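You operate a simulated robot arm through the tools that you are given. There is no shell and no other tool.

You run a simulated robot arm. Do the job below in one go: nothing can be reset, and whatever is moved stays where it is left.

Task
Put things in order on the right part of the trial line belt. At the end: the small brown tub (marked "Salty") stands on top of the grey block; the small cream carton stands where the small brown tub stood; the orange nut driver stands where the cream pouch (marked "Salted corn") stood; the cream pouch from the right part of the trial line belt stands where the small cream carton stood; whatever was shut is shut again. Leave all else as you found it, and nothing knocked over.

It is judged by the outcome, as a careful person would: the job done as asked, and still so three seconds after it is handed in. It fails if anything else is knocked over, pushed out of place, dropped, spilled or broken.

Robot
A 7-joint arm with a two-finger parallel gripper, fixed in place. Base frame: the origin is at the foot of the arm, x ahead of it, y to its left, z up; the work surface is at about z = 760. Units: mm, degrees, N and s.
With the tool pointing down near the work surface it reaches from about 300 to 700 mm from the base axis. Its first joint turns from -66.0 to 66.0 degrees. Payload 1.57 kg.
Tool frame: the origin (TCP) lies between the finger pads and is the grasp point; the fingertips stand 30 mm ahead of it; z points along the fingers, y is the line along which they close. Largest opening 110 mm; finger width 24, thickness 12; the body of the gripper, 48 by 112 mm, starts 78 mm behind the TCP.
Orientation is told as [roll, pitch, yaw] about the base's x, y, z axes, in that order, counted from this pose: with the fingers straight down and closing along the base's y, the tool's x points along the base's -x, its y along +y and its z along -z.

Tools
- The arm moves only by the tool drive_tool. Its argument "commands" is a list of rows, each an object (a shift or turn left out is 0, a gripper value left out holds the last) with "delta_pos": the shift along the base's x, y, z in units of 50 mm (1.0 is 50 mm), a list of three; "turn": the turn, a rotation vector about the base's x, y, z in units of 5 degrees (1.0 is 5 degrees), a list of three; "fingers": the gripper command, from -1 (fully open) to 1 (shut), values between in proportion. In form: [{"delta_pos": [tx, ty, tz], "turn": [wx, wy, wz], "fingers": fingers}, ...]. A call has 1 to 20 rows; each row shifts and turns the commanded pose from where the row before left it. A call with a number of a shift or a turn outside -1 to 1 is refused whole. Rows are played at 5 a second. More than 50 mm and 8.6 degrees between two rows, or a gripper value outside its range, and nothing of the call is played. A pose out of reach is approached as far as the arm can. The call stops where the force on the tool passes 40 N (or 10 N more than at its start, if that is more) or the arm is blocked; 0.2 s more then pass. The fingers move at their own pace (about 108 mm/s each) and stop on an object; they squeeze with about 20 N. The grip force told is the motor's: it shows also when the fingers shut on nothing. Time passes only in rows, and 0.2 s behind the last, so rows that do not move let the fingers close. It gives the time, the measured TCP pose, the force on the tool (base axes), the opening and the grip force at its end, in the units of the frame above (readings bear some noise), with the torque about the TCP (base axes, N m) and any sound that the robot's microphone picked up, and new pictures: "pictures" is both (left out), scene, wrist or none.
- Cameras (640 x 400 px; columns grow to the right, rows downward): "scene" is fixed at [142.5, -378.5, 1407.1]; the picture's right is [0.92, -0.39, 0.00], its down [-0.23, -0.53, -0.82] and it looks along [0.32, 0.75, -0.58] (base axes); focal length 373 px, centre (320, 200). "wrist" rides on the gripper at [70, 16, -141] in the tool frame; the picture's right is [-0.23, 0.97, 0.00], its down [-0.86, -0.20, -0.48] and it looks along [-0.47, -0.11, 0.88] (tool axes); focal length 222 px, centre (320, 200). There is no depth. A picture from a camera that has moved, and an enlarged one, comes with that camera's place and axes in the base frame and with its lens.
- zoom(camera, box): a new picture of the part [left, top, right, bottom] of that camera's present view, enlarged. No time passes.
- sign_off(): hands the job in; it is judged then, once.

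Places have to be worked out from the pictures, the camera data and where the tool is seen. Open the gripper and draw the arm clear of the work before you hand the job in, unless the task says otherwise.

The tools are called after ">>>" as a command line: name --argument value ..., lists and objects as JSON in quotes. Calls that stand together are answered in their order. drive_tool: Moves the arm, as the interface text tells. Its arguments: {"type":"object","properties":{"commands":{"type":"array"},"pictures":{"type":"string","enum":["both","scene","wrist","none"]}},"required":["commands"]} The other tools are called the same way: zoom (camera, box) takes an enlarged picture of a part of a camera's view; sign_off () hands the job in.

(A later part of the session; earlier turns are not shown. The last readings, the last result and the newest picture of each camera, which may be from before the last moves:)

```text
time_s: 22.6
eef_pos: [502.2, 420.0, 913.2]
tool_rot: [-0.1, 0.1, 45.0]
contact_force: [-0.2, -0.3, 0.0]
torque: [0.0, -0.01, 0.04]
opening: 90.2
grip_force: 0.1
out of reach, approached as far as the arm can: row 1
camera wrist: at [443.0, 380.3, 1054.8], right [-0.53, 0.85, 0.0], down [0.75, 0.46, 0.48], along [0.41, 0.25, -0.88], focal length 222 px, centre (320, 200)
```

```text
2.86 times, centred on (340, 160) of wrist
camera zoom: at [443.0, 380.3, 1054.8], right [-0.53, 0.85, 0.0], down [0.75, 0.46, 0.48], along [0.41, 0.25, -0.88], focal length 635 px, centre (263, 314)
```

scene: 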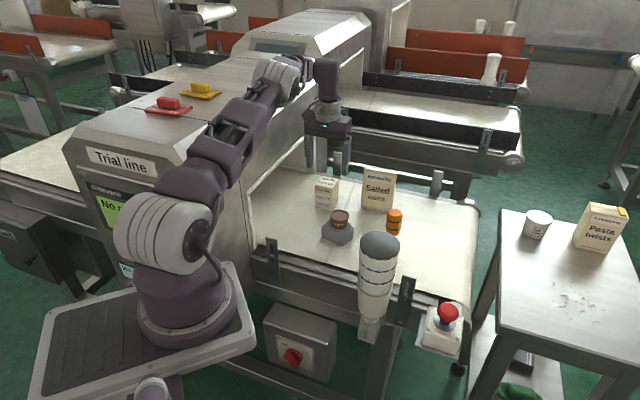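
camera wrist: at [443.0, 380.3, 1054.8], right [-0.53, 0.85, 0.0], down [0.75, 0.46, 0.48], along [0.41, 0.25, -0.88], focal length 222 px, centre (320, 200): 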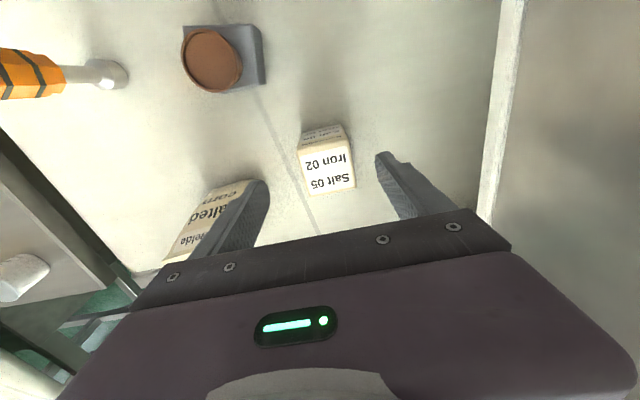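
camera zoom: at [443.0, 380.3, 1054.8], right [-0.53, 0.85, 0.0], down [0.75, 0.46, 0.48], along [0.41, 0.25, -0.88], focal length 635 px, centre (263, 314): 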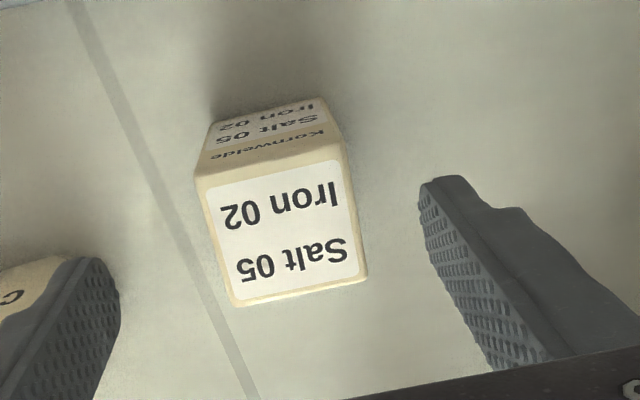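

Reach is limited at height, but the carton re-measures consistently at (508,430.5). I'll correct while descending.

>>> drive_tool --commands '[{"delta_pos": [0.06, 0.1, -0.4]}, {"delta_pos": [0.06, 0.11, -0.4]}, {"delta_pos": [0, 0, 0]}, {"delta_pos": [0, 0, 0]}]' --pictures "both"

>>> zoom --camera "wrist" --box '[240, 90, 440, 230]'

```text
time_s: 23.6
eef_pos: [508.9, 429.7, 874.5]
tool_rot: [0.0, 0.0, 44.9]
contact_force: [0.3, 0.6, 0.0]
torque: [0.03, -0.02, -0.02]
opening: 90.3
grip_force: 0.1
camera wrist: at [449.1, 391.9, 1015.4], right [-0.53, 0.85, 0.0], down [0.75, 0.46, 0.48], along [0.41, 0.25, -0.88], focal length 222 px, centre (320, 200)
```

scene: 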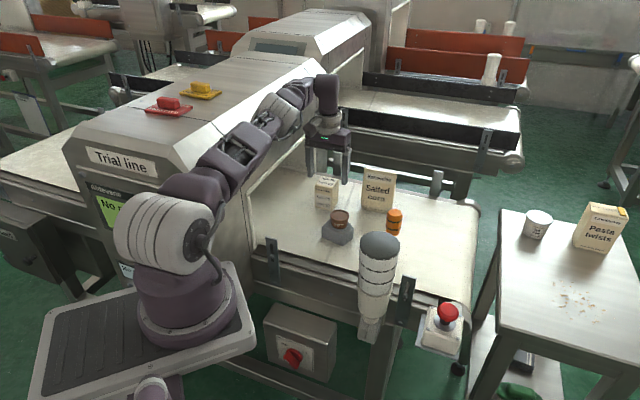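
wrist: 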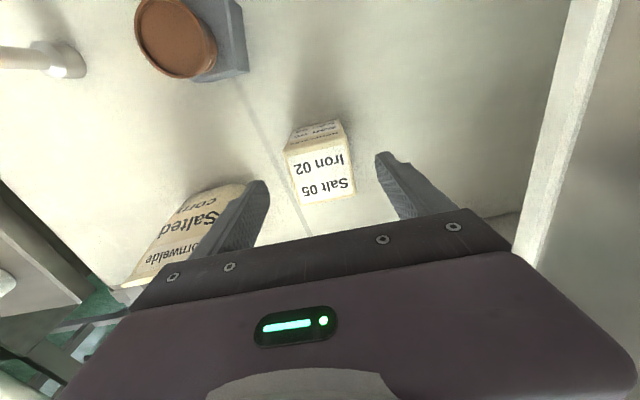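

```text
2.86 times, centred on (340, 160) of wrist
camera zoom: at [449.1, 391.9, 1015.4], right [-0.53, 0.85, 0.0], down [0.75, 0.46, 0.48], along [0.41, 0.25, -0.88], focal length 635 px, centre (263, 314)
```

zoom: 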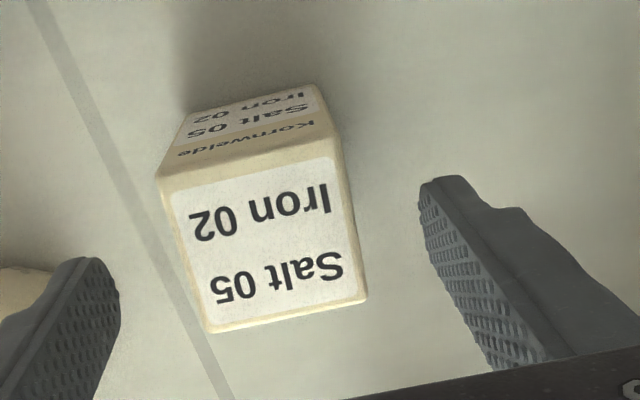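

The carton is centred between the fingers. I'll descend to z≈812 and close.

>>> drive_tool --commands '[{"delta_pos": [0, 0, -0.65]}, {"delta_pos": [0, 0, -0.6]}, {"delta_pos": [0, 0, 0]}, {"fingers": -0.2}, {"fingers": 0.1}, {"fingers": 1}, {"delta_pos": [0, 0, 0]}, {"delta_pos": [0, 0, 0]}]' --pictures "both"

```text
time_s: 25.4
eef_pos: [510.5, 428.8, 814.3]
tool_rot: [0.0, -0.1, 45.0]
contact_force: [0.4, 0.5, -0.5]
torque: [-0.04, -0.03, 0.0]
opening: 53.8
grip_force: 20.3
camera wrist: at [450.2, 390.9, 954.1], right [-0.53, 0.85, 0.0], down [0.75, 0.46, 0.48], along [0.41, 0.25, -0.88], focal length 222 px, centre (320, 200)
```

scene: 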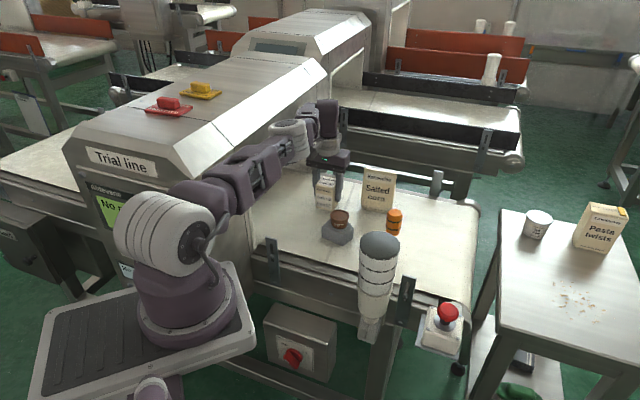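
wrist: 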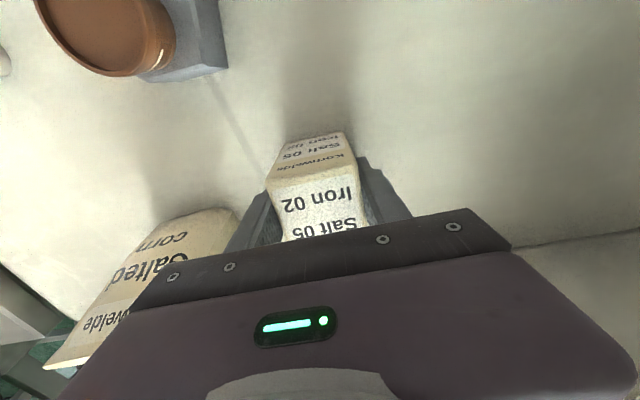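

The carton is gripped at 53.8 mm. I'll lift it above the pouch and driver tops and carry it between them toward the tub's old spot.

>>> drive_tool --commands '[{"delta_pos": [0, 0, 0.4]}, {"delta_pos": [0, 0, 0.9]}, {"delta_pos": [0, -0.4, 0.7]}, {"delta_pos": [0.1, -0.5, 0.6]}, {"delta_pos": [0.3, -0.8, 0.3]}, {"delta_pos": [0.6, -0.75, 0.1]}, {"delta_pos": [0.6, -0.75, 0]}, {"delta_pos": [0.5, -0.8, 0]}, {"delta_pos": [0.5, -0.8, 0]}, {"delta_pos": [0.4, -0.5, -0.3]}, {"delta_pos": [0, 0, 0]}, {"delta_pos": [0, 0, 0]}]' --pictures "both"

```text
time_s: 28.0
eef_pos: [661.0, 159.8, 945.0]
tool_rot: [0.0, 0.0, 45.0]
contact_force: [0.4, 0.4, -1.4]
torque: [-0.01, 0.06, -0.01]
opening: 53.8
grip_force: 19.7
camera wrist: at [599.7, 120.8, 1087.1], right [-0.53, 0.85, 0.0], down [0.75, 0.46, 0.48], along [0.41, 0.25, -0.88], focal length 222 px, centre (320, 200)
```

scene: 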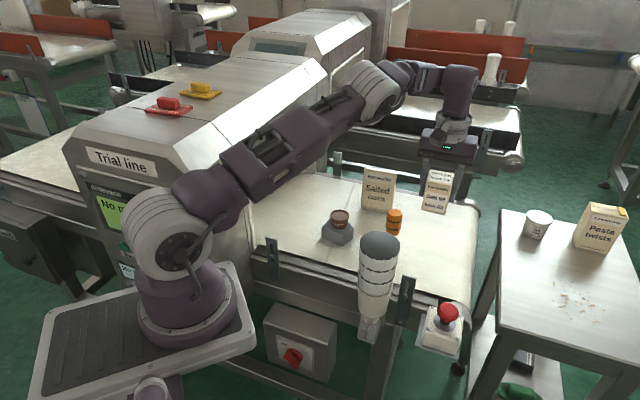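
wrist: 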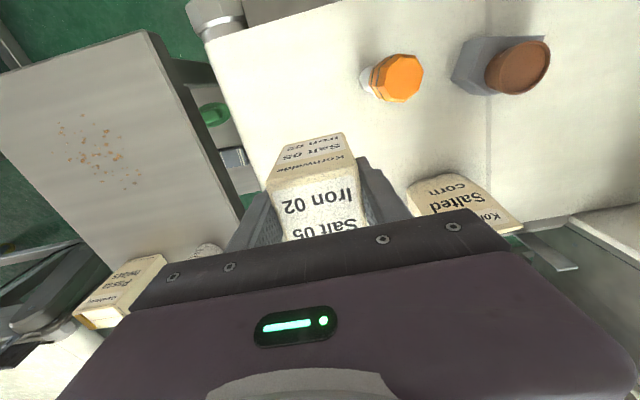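

I'll align over the tub's old spot (TCP target about (674,144)) and descend to just above the belt.

>>> drive_tool --commands '[{"delta_pos": [0.26, -0.31, -0.6]}, {"delta_pos": [0, 0, -0.8]}, {"delta_pos": [0, 0, -0.8]}, {"delta_pos": [0, 0, -0.2]}, {"delta_pos": [0, 0, 0]}, {"delta_pos": [0, 0, 0]}]' --pictures "both"

>>> zoom --camera "scene" --box '[370, 170, 500, 280]'

```text
time_s: 29.4
eef_pos: [673.0, 147.1, 823.7]
tool_rot: [0.0, 0.1, 45.1]
contact_force: [0.6, 0.9, -1.9]
torque: [0.02, 0.01, 0.04]
opening: 53.7
grip_force: 20.0
camera wrist: at [612.8, 108.8, 965.3], right [-0.53, 0.85, 0.0], down [0.75, 0.46, 0.48], along [0.41, 0.25, -0.88], focal length 222 px, centre (320, 200)
```

scene: 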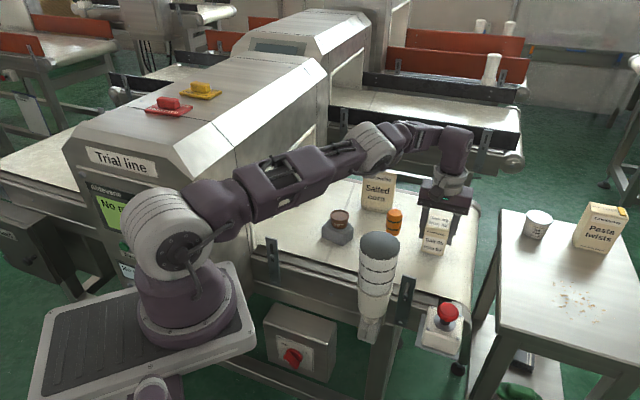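
wrist: 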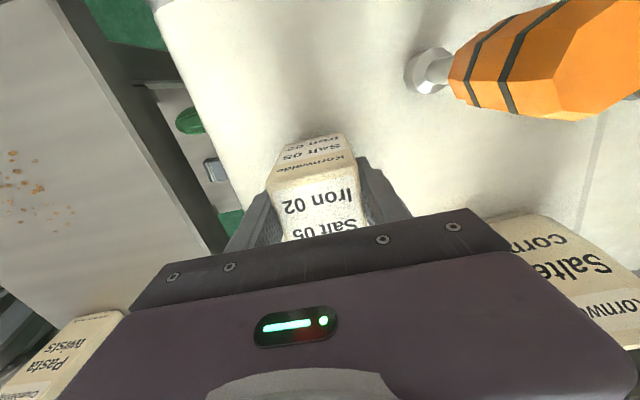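

```text
3.64 times, centred on (435, 225) of scene
camera zoom: at [142.6, -378.5, 1407.1], right [0.92, -0.39, 0.0], down [-0.23, -0.53, -0.82], along [0.32, 0.75, -0.58], focal length 1355 px, centre (-98, 109)
```

zoom: 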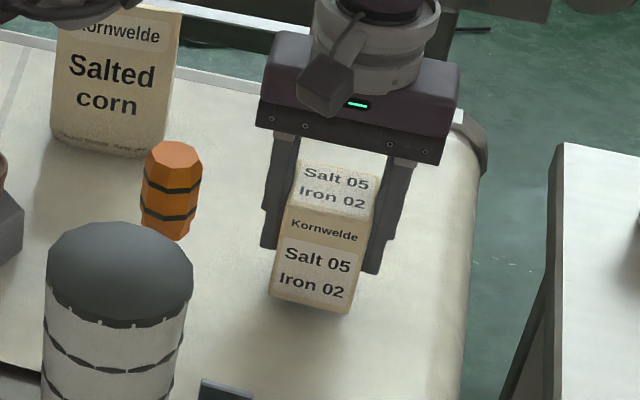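

I'll make a small y correction, then lower to contact.

>>> drive_tool --commands '[{"delta_pos": [0.01, -0.05, -0.06]}, {"delta_pos": [0, 0, -0.06]}, {"delta_pos": [0, 0, 0]}, {"delta_pos": [0, 0, 0]}]' --pictures "none"

>>> drive_tool --commands '[{"delta_pos": [0, 0, -0.03]}, {"delta_pos": [0, 0, 0]}]' --pictures "none"

```text
time_s: 30.4
eef_pos: [674.4, 145.6, 818.4]
tool_rot: [0.0, 0.0, 45.0]
contact_force: [0.2, 1.6, -1.9]
torque: [0.02, -0.01, 0.03]
opening: 53.5
grip_force: 20.3
```

```text
time_s: 31.0
eef_pos: [674.4, 145.4, 816.0]
tool_rot: [0.0, 0.0, 44.9]
contact_force: [-0.6, -0.4, -0.8]
torque: [0.03, 0.02, -0.02]
opening: 53.7
grip_force: 19.4
```

No contact yet at 816; I'll continue in 1 mm steps.

>>> drive_tool --commands '[{"delta_pos": [0, 0, -0.02]}, {"delta_pos": [0, 0, 0]}]' --pictures "none"

>>> drive_tool --commands '[{"delta_pos": [0, 0, -0.02]}, {"delta_pos": [0, 0, 0]}]' --pictures "none"

```text
time_s: 31.6
eef_pos: [674.9, 147.1, 815.2]
tool_rot: [0.0, 0.0, 45.0]
contact_force: [-0.3, -0.3, -2.0]
torque: [0.01, -0.01, -0.01]
opening: 53.9
grip_force: 19.9
```

```text
time_s: 32.2
eef_pos: [673.6, 146.8, 815.1]
tool_rot: [0.1, 0.0, 45.0]
contact_force: [-0.7, -0.5, -1.3]
torque: [0.03, 0.03, 0.0]
opening: 53.7
grip_force: 20.1
```

>>> drive_tool --commands '[{"delta_pos": [0, 0, -0.02]}, {"delta_pos": [0, 0, 0]}]' --pictures "none"

>>> drive_tool --commands '[{"delta_pos": [0, 0, -0.02]}, {"delta_pos": [0, 0, 0]}]' --pictures "scene"

```text
time_s: 32.8
eef_pos: [673.6, 147.1, 814.6]
tool_rot: [0.1, 0.0, 45.0]
contact_force: [-0.8, 0.7, -1.8]
torque: [-0.01, -0.01, 0.0]
opening: 53.7
grip_force: 20.4
```

```text
time_s: 33.4
eef_pos: [673.6, 146.5, 813.9]
tool_rot: [0.0, -0.1, 44.9]
contact_force: [0.3, -0.4, -1.0]
torque: [-0.01, 0.01, 0.04]
opening: 53.5
grip_force: 20.2
```

scene: 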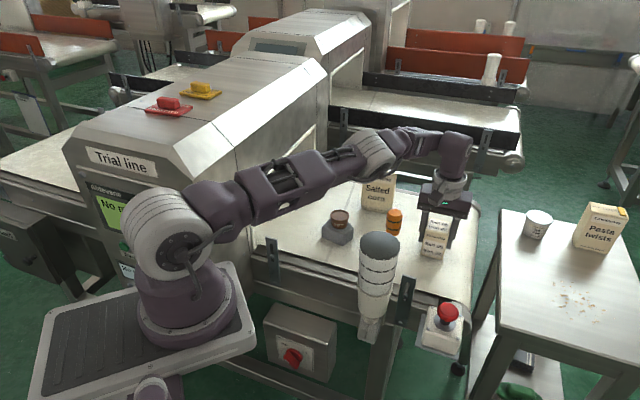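

Force still reads only the carton's weight (about -1.5 N), so I'll keep lowering in 1 mm steps.

>>> drive_tool --commands '[{"delta_pos": [0, 0, -0.02]}, {"delta_pos": [0, 0, 0]}]' --pictures "none"

>>> drive_tool --commands '[{"delta_pos": [0, 0, -0.02]}, {"delta_pos": [0, 0, 0]}]' --pictures "none"

```text
time_s: 34.0
eef_pos: [673.6, 146.8, 813.1]
tool_rot: [-0.1, 0.0, 45.1]
contact_force: [-3.8, -2.8, 11.3]
torque: [0.12, 0.13, 0.07]
opening: 53.6
grip_force: 20.0
```

```text
time_s: 34.6
eef_pos: [673.5, 145.0, 812.2]
tool_rot: [-0.1, -0.2, 45.0]
contact_force: [-4.6, 0.3, 21.3]
torque: [0.09, 0.21, 0.06]
opening: 53.8
grip_force: 19.9
```

The carton touches the belt. I'll ease up 1 mm, open gradually, then look.

>>> drive_tool --commands '[{"delta_pos": [0, 0, 0.03]}, {"fingers": 0}, {"fingers": -0.2}, {"fingers": -0.45}, {"delta_pos": [0, 0, 0]}]' --pictures "both"

>>> zoom --camera "scene" --box '[370, 170, 500, 280]'

```text
time_s: 35.8
eef_pos: [673.4, 145.9, 812.4]
tool_rot: [0.0, 0.0, 45.0]
contact_force: [-0.1, 0.0, -0.3]
torque: [-0.04, 0.0, 0.03]
opening: 79.7
grip_force: 0.1
camera wrist: at [612.9, 107.3, 954.1], right [-0.53, 0.85, 0.0], down [0.75, 0.46, 0.48], along [0.41, 0.25, -0.88], focal length 222 px, centre (320, 200)
```

scene: 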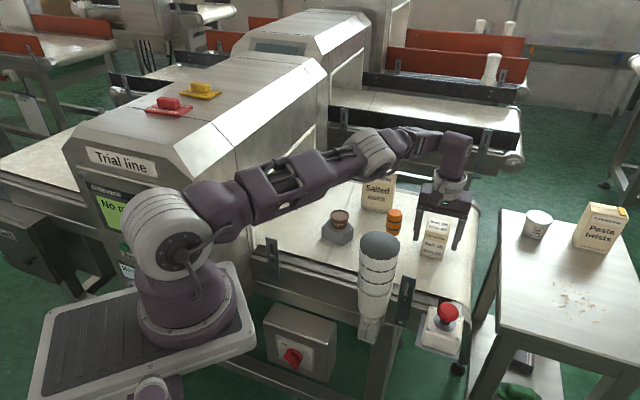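
wrist: 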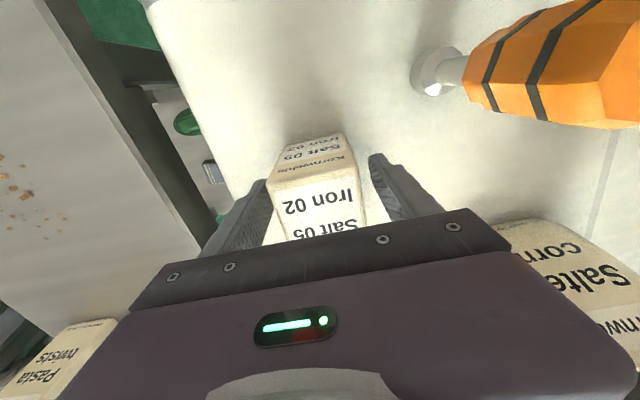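

```text
3.64 times, centred on (435, 225) of scene
camera zoom: at [142.5, -378.5, 1407.1], right [0.92, -0.39, 0.0], down [-0.23, -0.53, -0.82], along [0.32, 0.75, -0.58], focal length 1355 px, centre (-98, 109)
```

zoom: 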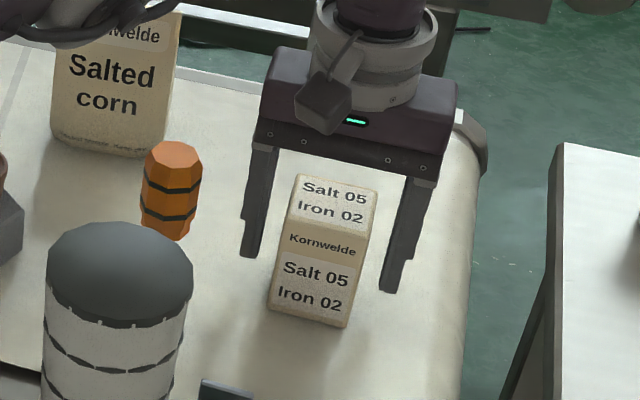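

The carton stands upright on the tub's old spot. I'll lift clear, move toward the pouch at height and tilt the tool 15° outward about its closing axis, because the pouch lies near the reach limit.

>>> drive_tool --commands '[{"delta_pos": [0, 0, 0.8]}, {"delta_pos": [0, 0, 0.9]}, {"delta_pos": [-0.2, 0.2, 0.7]}, {"delta_pos": [-0.3, 0.5, 0.5]}, {"delta_pos": [-0.4, 0.8, 0.1]}, {"delta_pos": [-0.4, 0.8, 0]}, {"delta_pos": [-0.4, 0.8, 0]}, {"delta_pos": [-0.2, 0.4, 0], "turn": [0.707, -0.707, 0]}, {"turn": [0.707, -0.707, 0]}, {"turn": [0.707, -0.707, 0]}, {"delta_pos": [0, 0, 0], "fingers": -1}, {"delta_pos": [0, 0, 0]}]' --pictures "both"

>>> zoom --camera "wrist" --box '[220, 60, 420, 240]'

>>> zoom --camera "scene" --box '[320, 150, 480, 280]'

```text
time_s: 38.4
eef_pos: [578.9, 320.4, 962.7]
tool_rot: [0.0, -15.0, 45.0]
contact_force: [-0.7, -0.4, 0.4]
torque: [0.01, 0.03, 0.02]
opening: 110.0
grip_force: 0.0
camera wrist: at [493.5, 258.1, 1081.8], right [-0.53, 0.84, 0.06], down [0.64, 0.36, 0.68], along [0.56, 0.4, -0.73], focal length 222 px, centre (320, 200)
```

scene: 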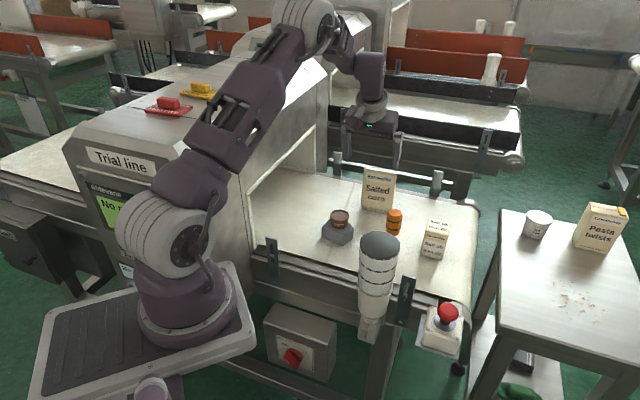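
wrist: 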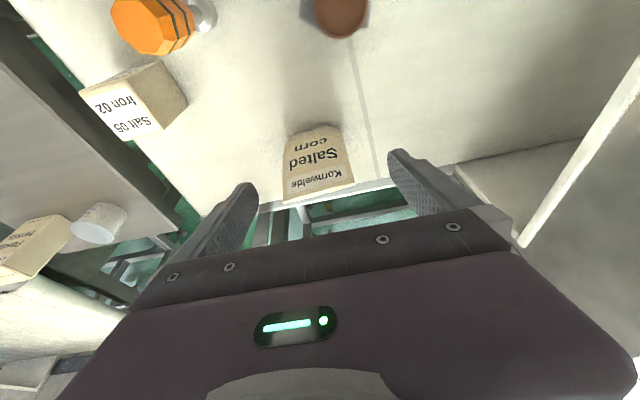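

```text
2.22 times, centred on (320, 150) of wrist
camera zoom: at [493.5, 258.1, 1081.8], right [-0.53, 0.84, 0.06], down [0.64, 0.36, 0.68], along [0.56, 0.4, -0.73], focal length 494 px, centre (320, 311)
```

zoom: 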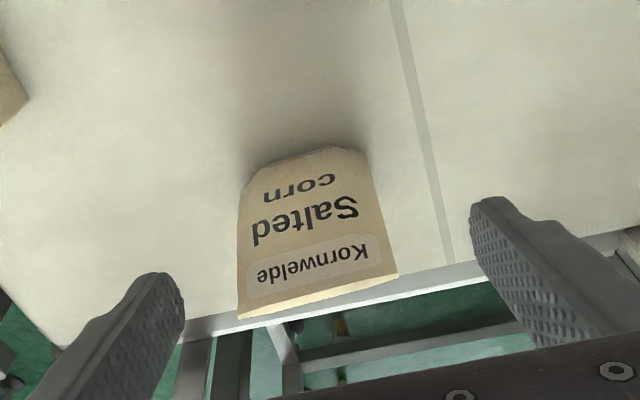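

```text
3.08 times, centred on (400, 215) of scene
camera zoom: at [142.5, -378.5, 1407.1], right [0.92, -0.39, 0.0], down [-0.23, -0.53, -0.82], along [0.32, 0.75, -0.58], focal length 1146 px, centre (74, 154)
```

zoom: 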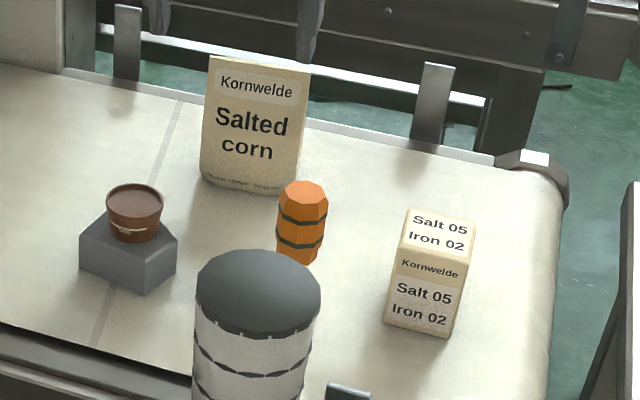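

The tilted view shows the pouch clearly: about 86 mm wide, top edge near z≈893. I'll zoom in further to pin down its thickness and mid-plane.

>>> zoom --camera "scene" --box '[355, 160, 405, 216]'

>>> zoom --camera "wrist" --box '[270, 110, 370, 210]'

```text
7.14 times, centred on (380, 188) of scene
camera zoom: at [142.5, -378.5, 1407.1], right [0.92, -0.39, 0.0], down [-0.23, -0.53, -0.82], along [0.32, 0.75, -0.58], focal length 2662 px, centre (-109, 286)
```

zoom: 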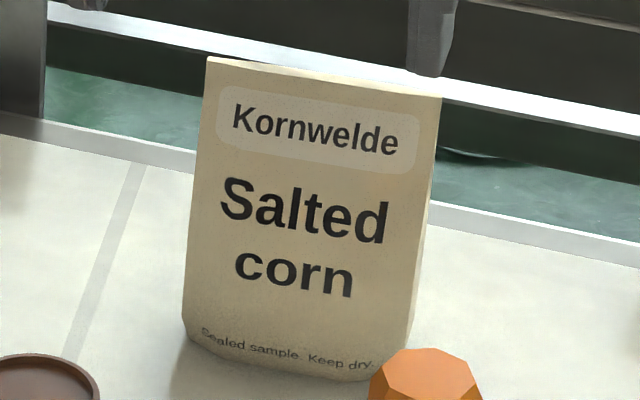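

```text
4.00 times, centred on (320, 160) of wrist
camera zoom: at [493.5, 258.1, 1081.8], right [-0.53, 0.84, 0.06], down [0.64, 0.36, 0.68], along [0.56, 0.4, -0.73], focal length 888 px, centre (320, 360)
```

zoom: 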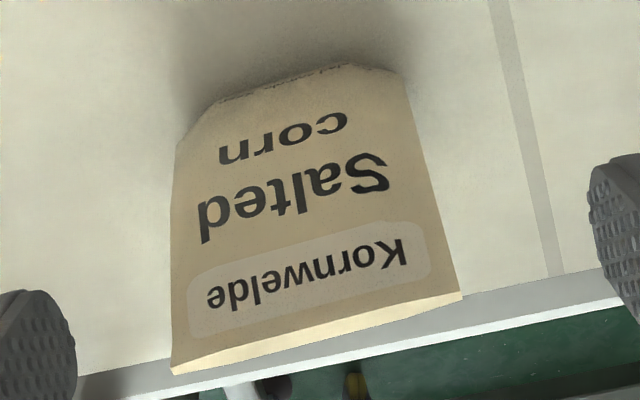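

The pouch reads as centred near (629,352), 86–90 mm wide, with its width direction about -42°. I'll yaw 3° more to square up and move to a point back along the tilted tool axis, just above it.

>>> drive_tool --commands '[{"delta_pos": [0.3, 0.13, -0.2], "turn": [0, 0, 0.6]}, {"delta_pos": [0.33, 0.13, -0.22]}, {"delta_pos": [0, 0, 0]}, {"delta_pos": [0, 0, 0]}]' --pictures "both"

>>> zoom --camera "wrist" --box '[200, 80, 440, 240]'

```text
time_s: 39.4
eef_pos: [611.9, 335.4, 940.5]
tool_rot: [0.1, -15.0, 48.1]
contact_force: [-0.9, -0.3, -0.4]
torque: [0.02, -0.01, 0.0]
opening: 110.1
grip_force: 0.1
camera wrist: at [529.6, 267.3, 1059.4], right [-0.58, 0.81, 0.06], down [0.62, 0.39, 0.68], along [0.53, 0.43, -0.73], focal length 222 px, centre (320, 200)
```

scene: 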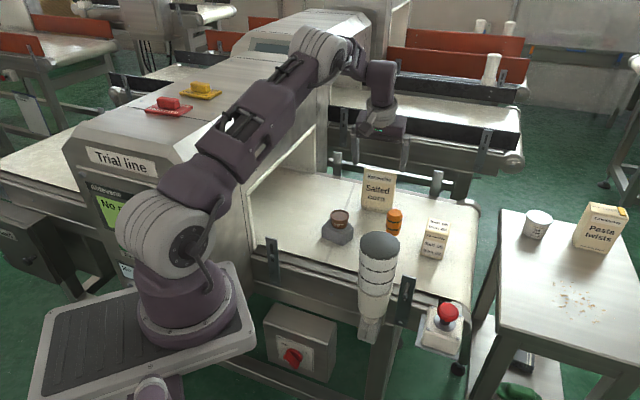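
wrist: 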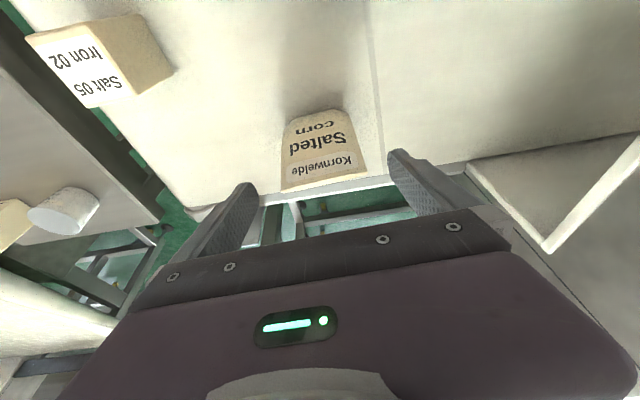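

```text
2.50 times, centred on (320, 160) of wrist
camera zoom: at [529.6, 267.3, 1059.4], right [-0.58, 0.81, 0.06], down [0.62, 0.39, 0.68], along [0.53, 0.43, -0.73], focal length 555 px, centre (320, 300)
```

zoom: 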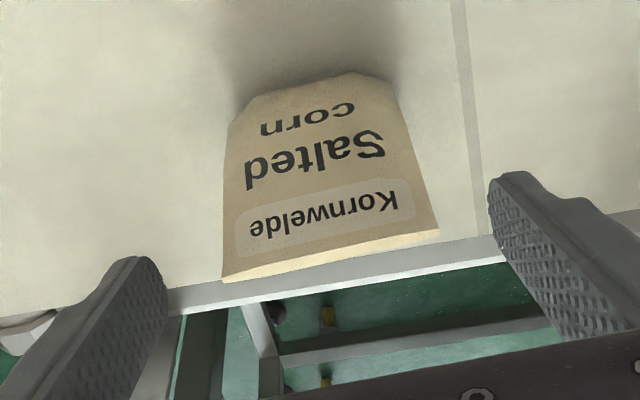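

At yaw 48° the pouch's top edge is square to the gripper, 85 mm wide and offset only +0.7 mm sideways. I'll descend along the tool axis partway and check both finger gaps.

>>> drive_tool --commands '[{"delta_pos": [0.1, 0.1, -0.36]}, {"delta_pos": [0.08, 0.08, -0.3]}, {"delta_pos": [0, 0, 0]}, {"delta_pos": [0, 0, 0]}]' --pictures "both"

>>> zoom --camera "wrist" --box '[200, 80, 440, 240]'

>>> zoom --camera "scene" --box '[340, 110, 430, 220]'

```text
time_s: 40.4
eef_pos: [620.2, 343.4, 907.8]
tool_rot: [0.0, -15.0, 47.9]
contact_force: [0.5, 0.1, 0.3]
torque: [-0.01, 0.01, -0.01]
opening: 110.1
grip_force: 0.1
camera wrist: at [538.6, 276.2, 1026.5], right [-0.58, 0.81, 0.06], down [0.62, 0.39, 0.68], along [0.53, 0.43, -0.73], focal length 222 px, centre (320, 200)
```

scene: 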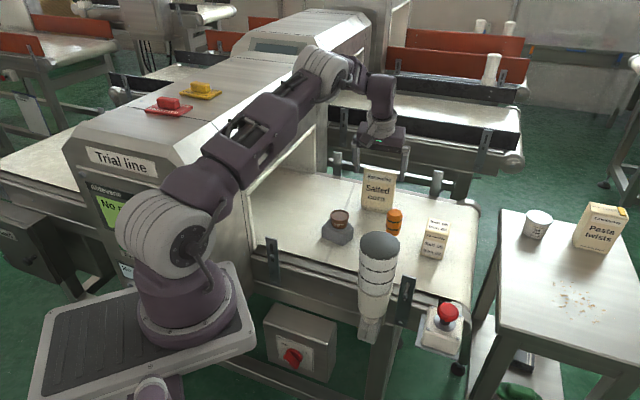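
wrist: 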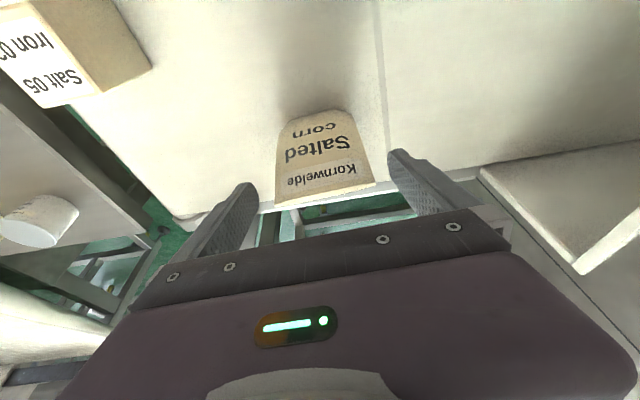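

```text
2.50 times, centred on (320, 160) of wrist
camera zoom: at [538.6, 276.2, 1026.5], right [-0.58, 0.81, 0.06], down [0.62, 0.39, 0.68], along [0.53, 0.43, -0.73], focal length 555 px, centre (320, 300)
```

zoom: 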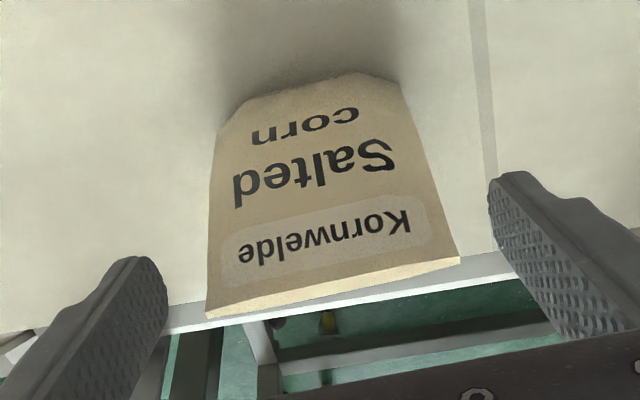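

```text
3.64 times, centred on (385, 165) of scene
camera zoom: at [142.5, -378.5, 1407.1], right [0.92, -0.39, 0.0], down [-0.23, -0.53, -0.82], along [0.32, 0.75, -0.58], focal length 1355 px, centre (84, 327)
```

zoom: 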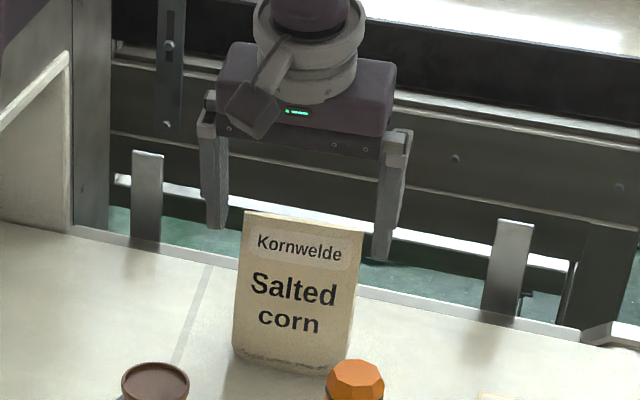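

The gaps are even (about 12–13 mm each side). I'll continue along the tool axis to grasp height z≈847 and then close.

>>> drive_tool --commands '[{"delta_pos": [0.1, 0.12, -0.6]}, {"delta_pos": [0.095, 0.118, -0.6]}, {"delta_pos": [0, 0, 0]}, {"delta_pos": [0, 0, 0]}]' --pictures "both"

>>> zoom --camera "wrist" --box '[200, 80, 440, 240]'

>>> zoom --camera "scene" --box '[340, 130, 430, 220]'

```text
time_s: 41.4
eef_pos: [629.4, 356.0, 847.4]
tool_rot: [0.1, -15.0, 48.0]
contact_force: [0.1, 0.8, 0.3]
torque: [0.01, -0.02, -0.01]
opening: 110.0
grip_force: 0.1
camera wrist: at [546.6, 289.0, 965.5], right [-0.58, 0.81, 0.06], down [0.62, 0.39, 0.68], along [0.53, 0.43, -0.73], focal length 222 px, centre (320, 200)
```

scene: 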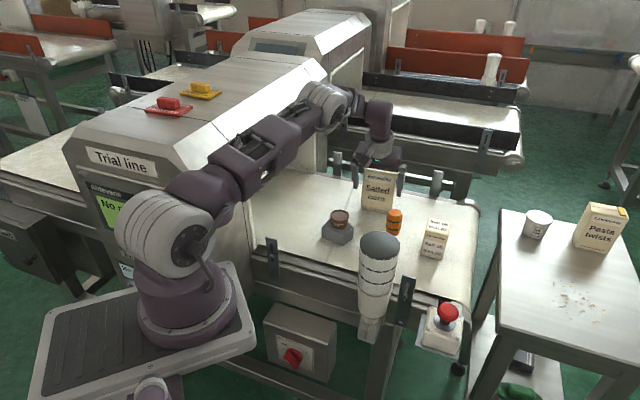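
wrist: 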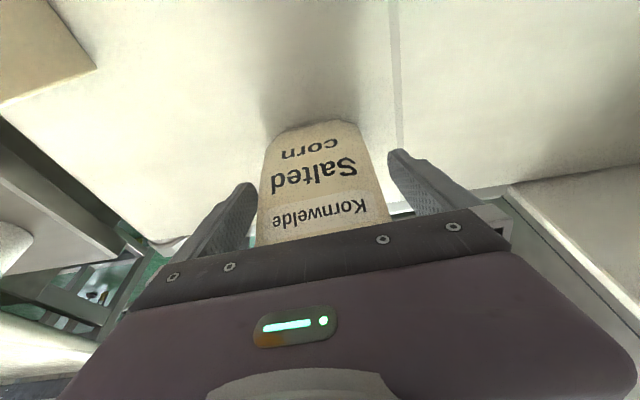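

```text
2.50 times, centred on (320, 160) of wrist
camera zoom: at [546.6, 289.0, 965.5], right [-0.58, 0.81, 0.06], down [0.62, 0.39, 0.68], along [0.53, 0.43, -0.73], focal length 555 px, centre (320, 300)
```

zoom: 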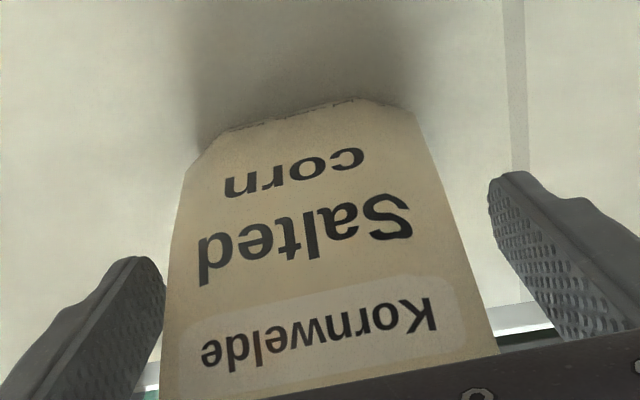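

```text
4.44 times, centred on (385, 175) of scene
camera zoom: at [142.5, -378.5, 1407.1], right [0.92, -0.39, 0.0], down [-0.23, -0.53, -0.82], along [0.32, 0.75, -0.58], focal length 1656 px, centre (31, 311)
```

zoom: 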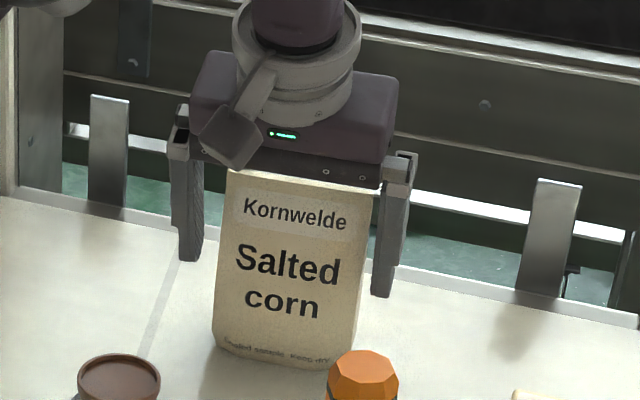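

The fingers straddle the pouch with its mid-plane at the TCP. Closing now.

>>> drive_tool --commands '[{"fingers": -0.75}, {"fingers": -0.6}, {"fingers": -0.4}, {"fingers": 0}, {"fingers": 1}, {"delta_pos": [0, 0, 0]}]' --pictures "both"

>>> zoom --camera "scene" --box '[340, 130, 430, 220]'

```text
time_s: 42.8
eef_pos: [628.0, 355.9, 846.5]
tool_rot: [0.0, -15.1, 48.0]
contact_force: [-0.2, -1.2, -0.1]
torque: [-0.07, -0.08, -0.02]
opening: 89.8
grip_force: 20.0
camera wrist: at [546.7, 288.9, 965.6], right [-0.58, 0.81, 0.06], down [0.62, 0.39, 0.68], along [0.53, 0.43, -0.73], focal length 222 px, centre (320, 200)
```

scene: 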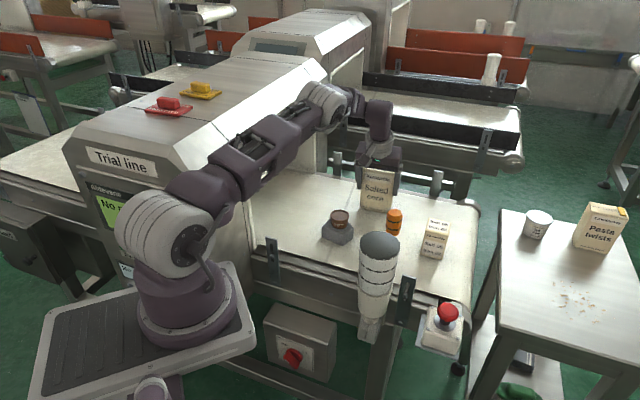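
wrist: 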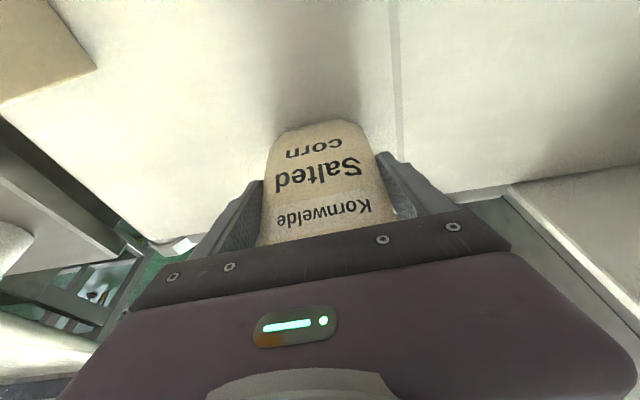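

```text
4.44 times, centred on (385, 175) of scene
camera zoom: at [142.5, -378.5, 1407.0], right [0.92, -0.39, 0.0], down [-0.23, -0.53, -0.82], along [0.32, 0.75, -0.58], focal length 1656 px, centre (31, 311)
```

zoom: 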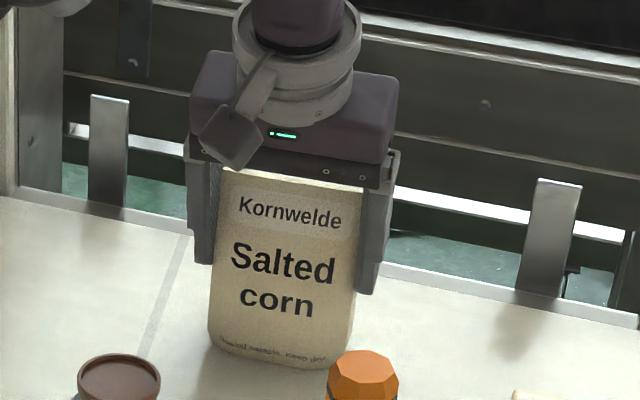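

The pouch is gripped at 89.8 mm. I'll lift it 60 mm and carry it to the carton's old spot (508,430.5), keeping the same tilt and yaw.

>>> drive_tool --commands '[{"delta_pos": [0, 0, 0.3]}, {"delta_pos": [0, 0, 0.9]}, {"delta_pos": [0, 0, 0]}, {"delta_pos": [-0.6, 0.38, 0]}, {"delta_pos": [-0.61, 0.38, 0]}, {"delta_pos": [-0.61, 0.38, 0]}, {"delta_pos": [-0.6, 0.38, 0]}, {"delta_pos": [0, 0, 0]}, {"delta_pos": [0, 0, 0]}]' --pictures "both"

>>> zoom --camera "scene" --box '[280, 110, 400, 240]'

```text
time_s: 44.8
eef_pos: [508.6, 432.3, 908.4]
tool_rot: [0.0, -15.0, 48.0]
contact_force: [-0.6, -0.4, -1.6]
torque: [0.0, 0.0, 0.04]
opening: 89.9
grip_force: 19.6
camera wrist: at [426.8, 365.0, 1027.4], right [-0.58, 0.81, 0.06], down [0.62, 0.39, 0.68], along [0.53, 0.43, -0.73], focal length 222 px, centre (320, 200)
```

scene: 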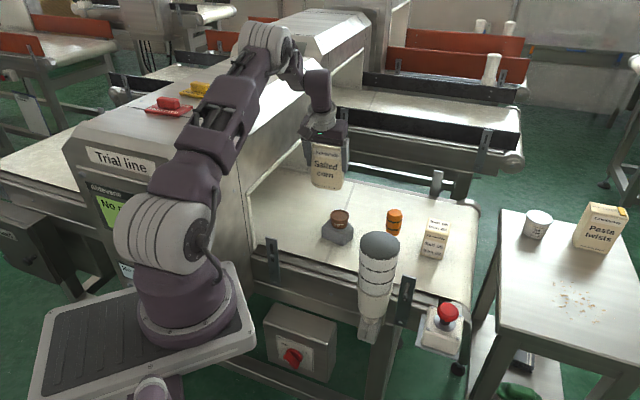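
wrist: 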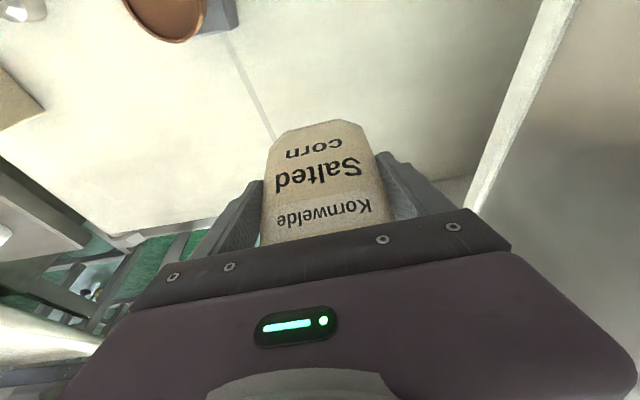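

```text
3.08 times, centred on (340, 175) of scene
camera zoom: at [142.6, -378.5, 1407.1], right [0.92, -0.39, 0.0], down [-0.23, -0.53, -0.82], along [0.32, 0.75, -0.58], focal length 1146 px, centre (258, 277)
```

zoom: 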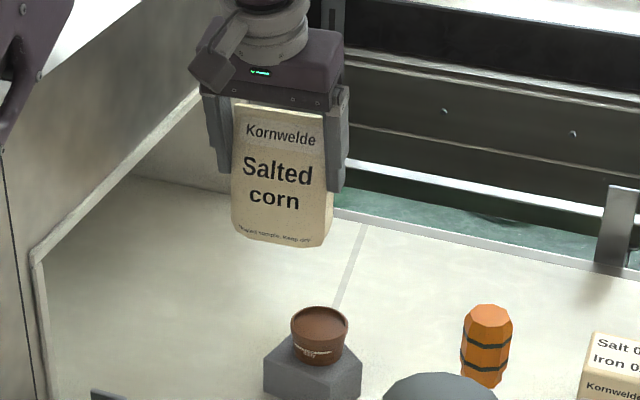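

The pouch hangs straight over the target. I'll lower it to just above the belt.

>>> drive_tool --commands '[{"delta_pos": [0, -0.03, -0.6]}, {"delta_pos": [0, 0, -0.5]}, {"delta_pos": [0, 0, 0]}, {"delta_pos": [0, 0, 0]}]' --pictures "both"

>>> zoom --camera "scene" --box '[290, 140, 380, 230]'

```text
time_s: 45.8
eef_pos: [508.3, 429.0, 853.1]
tool_rot: [0.0, -14.9, 47.9]
contact_force: [-1.3, 0.2, -1.8]
torque: [0.04, 0.04, -0.01]
opening: 89.6
grip_force: 19.3
camera wrist: at [427.2, 361.0, 971.3], right [-0.58, 0.81, 0.06], down [0.62, 0.39, 0.68], along [0.53, 0.43, -0.73], focal length 222 px, centre (320, 200)
```

scene: 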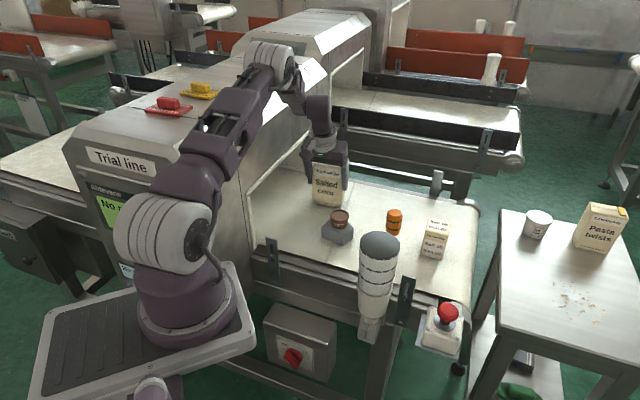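
wrist: 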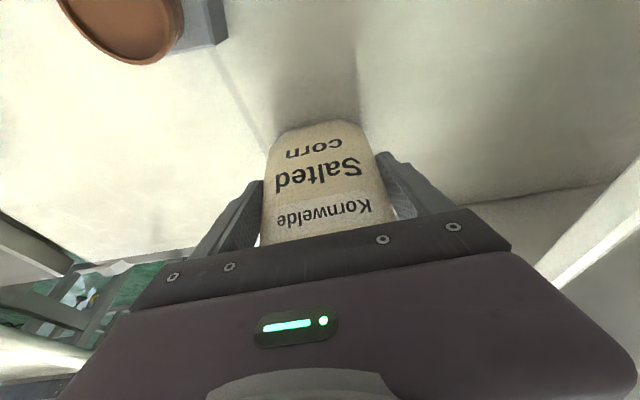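

```text
4.44 times, centred on (335, 185) of scene
camera zoom: at [142.6, -378.5, 1407.1], right [0.92, -0.39, 0.0], down [-0.23, -0.53, -0.82], along [0.32, 0.75, -0.58], focal length 1656 px, centre (253, 267)
```

zoom: 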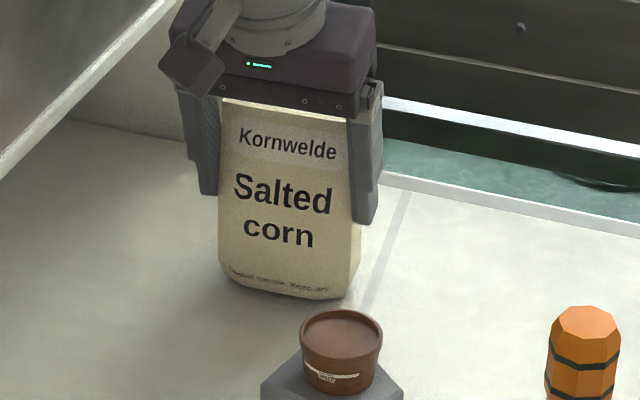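

Now stepping down slowly to find the belt, which I expect near z≈847.

>>> drive_tool --commands '[{"delta_pos": [0, 0, -0.06]}, {"delta_pos": [0, 0, 0]}]' --pictures "none"

>>> drive_tool --commands '[{"delta_pos": [0, 0, -0.03]}, {"delta_pos": [0, 0, 0]}]' --pictures "none"

>>> drive_tool --commands '[{"delta_pos": [0, 0, -0.02]}, {"delta_pos": [0, 0, 0]}]' --pictures "none"

```text
time_s: 46.4
eef_pos: [509.2, 428.5, 851.5]
tool_rot: [0.1, -15.1, 48.1]
contact_force: [-0.4, 0.9, -2.4]
torque: [0.02, 0.0, -0.03]
opening: 89.8
grip_force: 20.0
```

```text
time_s: 47.0
eef_pos: [508.5, 431.0, 848.7]
tool_rot: [0.0, -15.0, 47.9]
contact_force: [-0.5, -0.2, -2.3]
torque: [0.04, -0.03, 0.06]
opening: 90.1
grip_force: 19.5
```

```text
time_s: 47.6
eef_pos: [508.9, 430.9, 848.8]
tool_rot: [0.0, -15.0, 48.0]
contact_force: [-0.9, -0.1, -1.2]
torque: [0.0, -0.02, -0.01]
opening: 89.8
grip_force: 20.3
```

>>> drive_tool --commands '[{"delta_pos": [0, 0, -0.02]}, {"delta_pos": [0, 0, 0]}]' --pictures "none"

>>> drive_tool --commands '[{"delta_pos": [0, 0, -0.02]}, {"delta_pos": [0, 0, 0]}]' --pictures "none"

```text
time_s: 48.2
eef_pos: [507.4, 429.8, 848.3]
tool_rot: [0.0, -15.0, 48.0]
contact_force: [0.0, -0.9, -1.1]
torque: [-0.04, -0.03, -0.02]
opening: 89.8
grip_force: 20.2
```

```text
time_s: 48.8
eef_pos: [508.4, 430.3, 847.4]
tool_rot: [0.0, -15.0, 48.0]
contact_force: [-0.9, -0.9, -0.9]
torque: [-0.01, 0.06, 0.02]
opening: 89.9
grip_force: 20.1
```

>>> drive_tool --commands '[{"delta_pos": [0, 0, -0.02]}, {"delta_pos": [0, 0, 0]}]' --pictures "none"

>>> drive_tool --commands '[{"delta_pos": [0, 0, -0.02]}, {"delta_pos": [0, 0, 0]}]' --pictures "none"

```text
time_s: 49.4
eef_pos: [509.6, 430.8, 847.6]
tool_rot: [0.0, -15.1, 48.0]
contact_force: [-7.8, -4.3, 18.7]
torque: [0.02, 0.2, 0.08]
opening: 89.7
grip_force: 20.1
```

```text
time_s: 50.0
eef_pos: [509.7, 431.7, 845.8]
tool_rot: [0.0, -15.3, 47.9]
contact_force: [-0.4, 2.5, 20.4]
torque: [0.25, -0.14, 0.03]
opening: 90.0
grip_force: 20.0
```

The pouch is down on the belt. I'll ease up slightly and open.

>>> drive_tool --commands '[{"delta_pos": [0, 0, 0.03]}, {"fingers": -0.7}, {"fingers": -0.85}, {"fingers": -1}, {"delta_pos": [0, 0, 0]}, {"delta_pos": [0, 0, 0]}]' --pictures "both"

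>>> zoom --camera "scene" --box '[290, 140, 380, 230]'

>>> zoom --camera "wrist" --box '[200, 80, 440, 240]'

```text
time_s: 51.4
eef_pos: [510.3, 431.5, 846.2]
tool_rot: [0.0, -14.9, 48.0]
contact_force: [0.2, 0.0, 0.7]
torque: [0.0, 0.01, 0.0]
opening: 110.2
grip_force: 0.1
camera wrist: at [427.6, 363.7, 964.6], right [-0.58, 0.81, 0.06], down [0.62, 0.39, 0.68], along [0.53, 0.43, -0.73], focal length 222 px, centre (320, 200)
```

scene: 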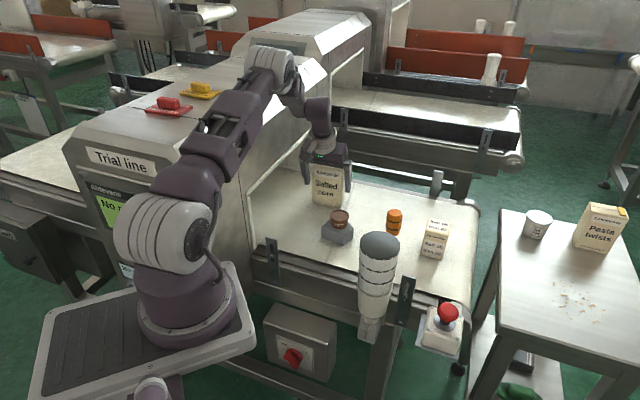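
wrist: 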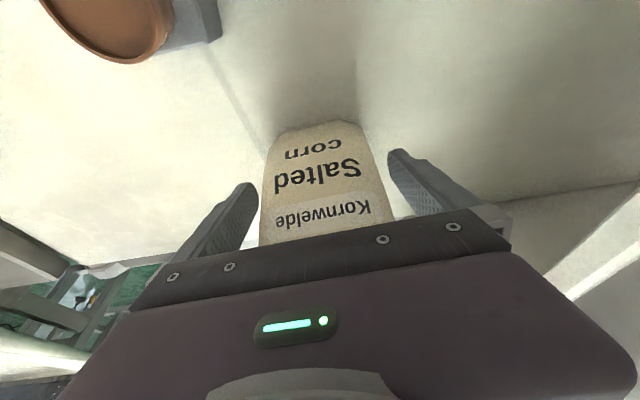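

```text
4.44 times, centred on (335, 185) of scene
camera zoom: at [142.5, -378.5, 1407.1], right [0.92, -0.39, 0.0], down [-0.23, -0.53, -0.82], along [0.32, 0.75, -0.58], focal length 1656 px, centre (253, 267)
```

zoom: 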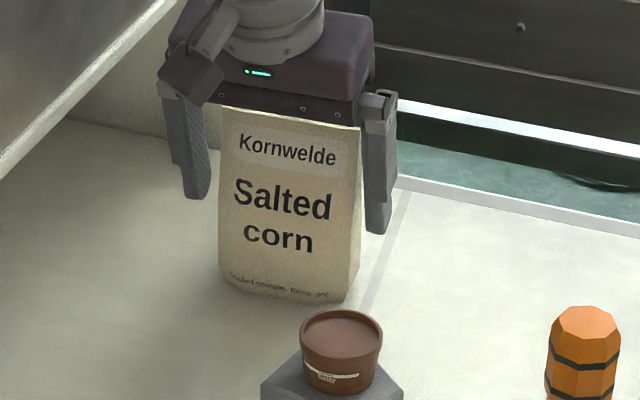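

```text
2.50 times, centred on (320, 160) of wrist
camera zoom: at [427.6, 363.7, 964.6], right [-0.58, 0.81, 0.06], down [0.62, 0.39, 0.68], along [0.53, 0.43, -0.73], focal length 555 px, centre (320, 300)
```

zoom: 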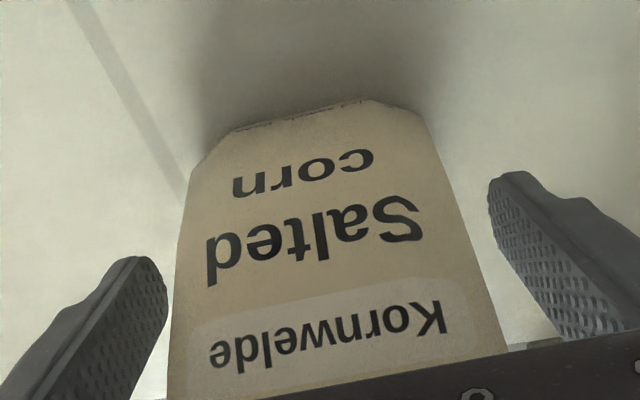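

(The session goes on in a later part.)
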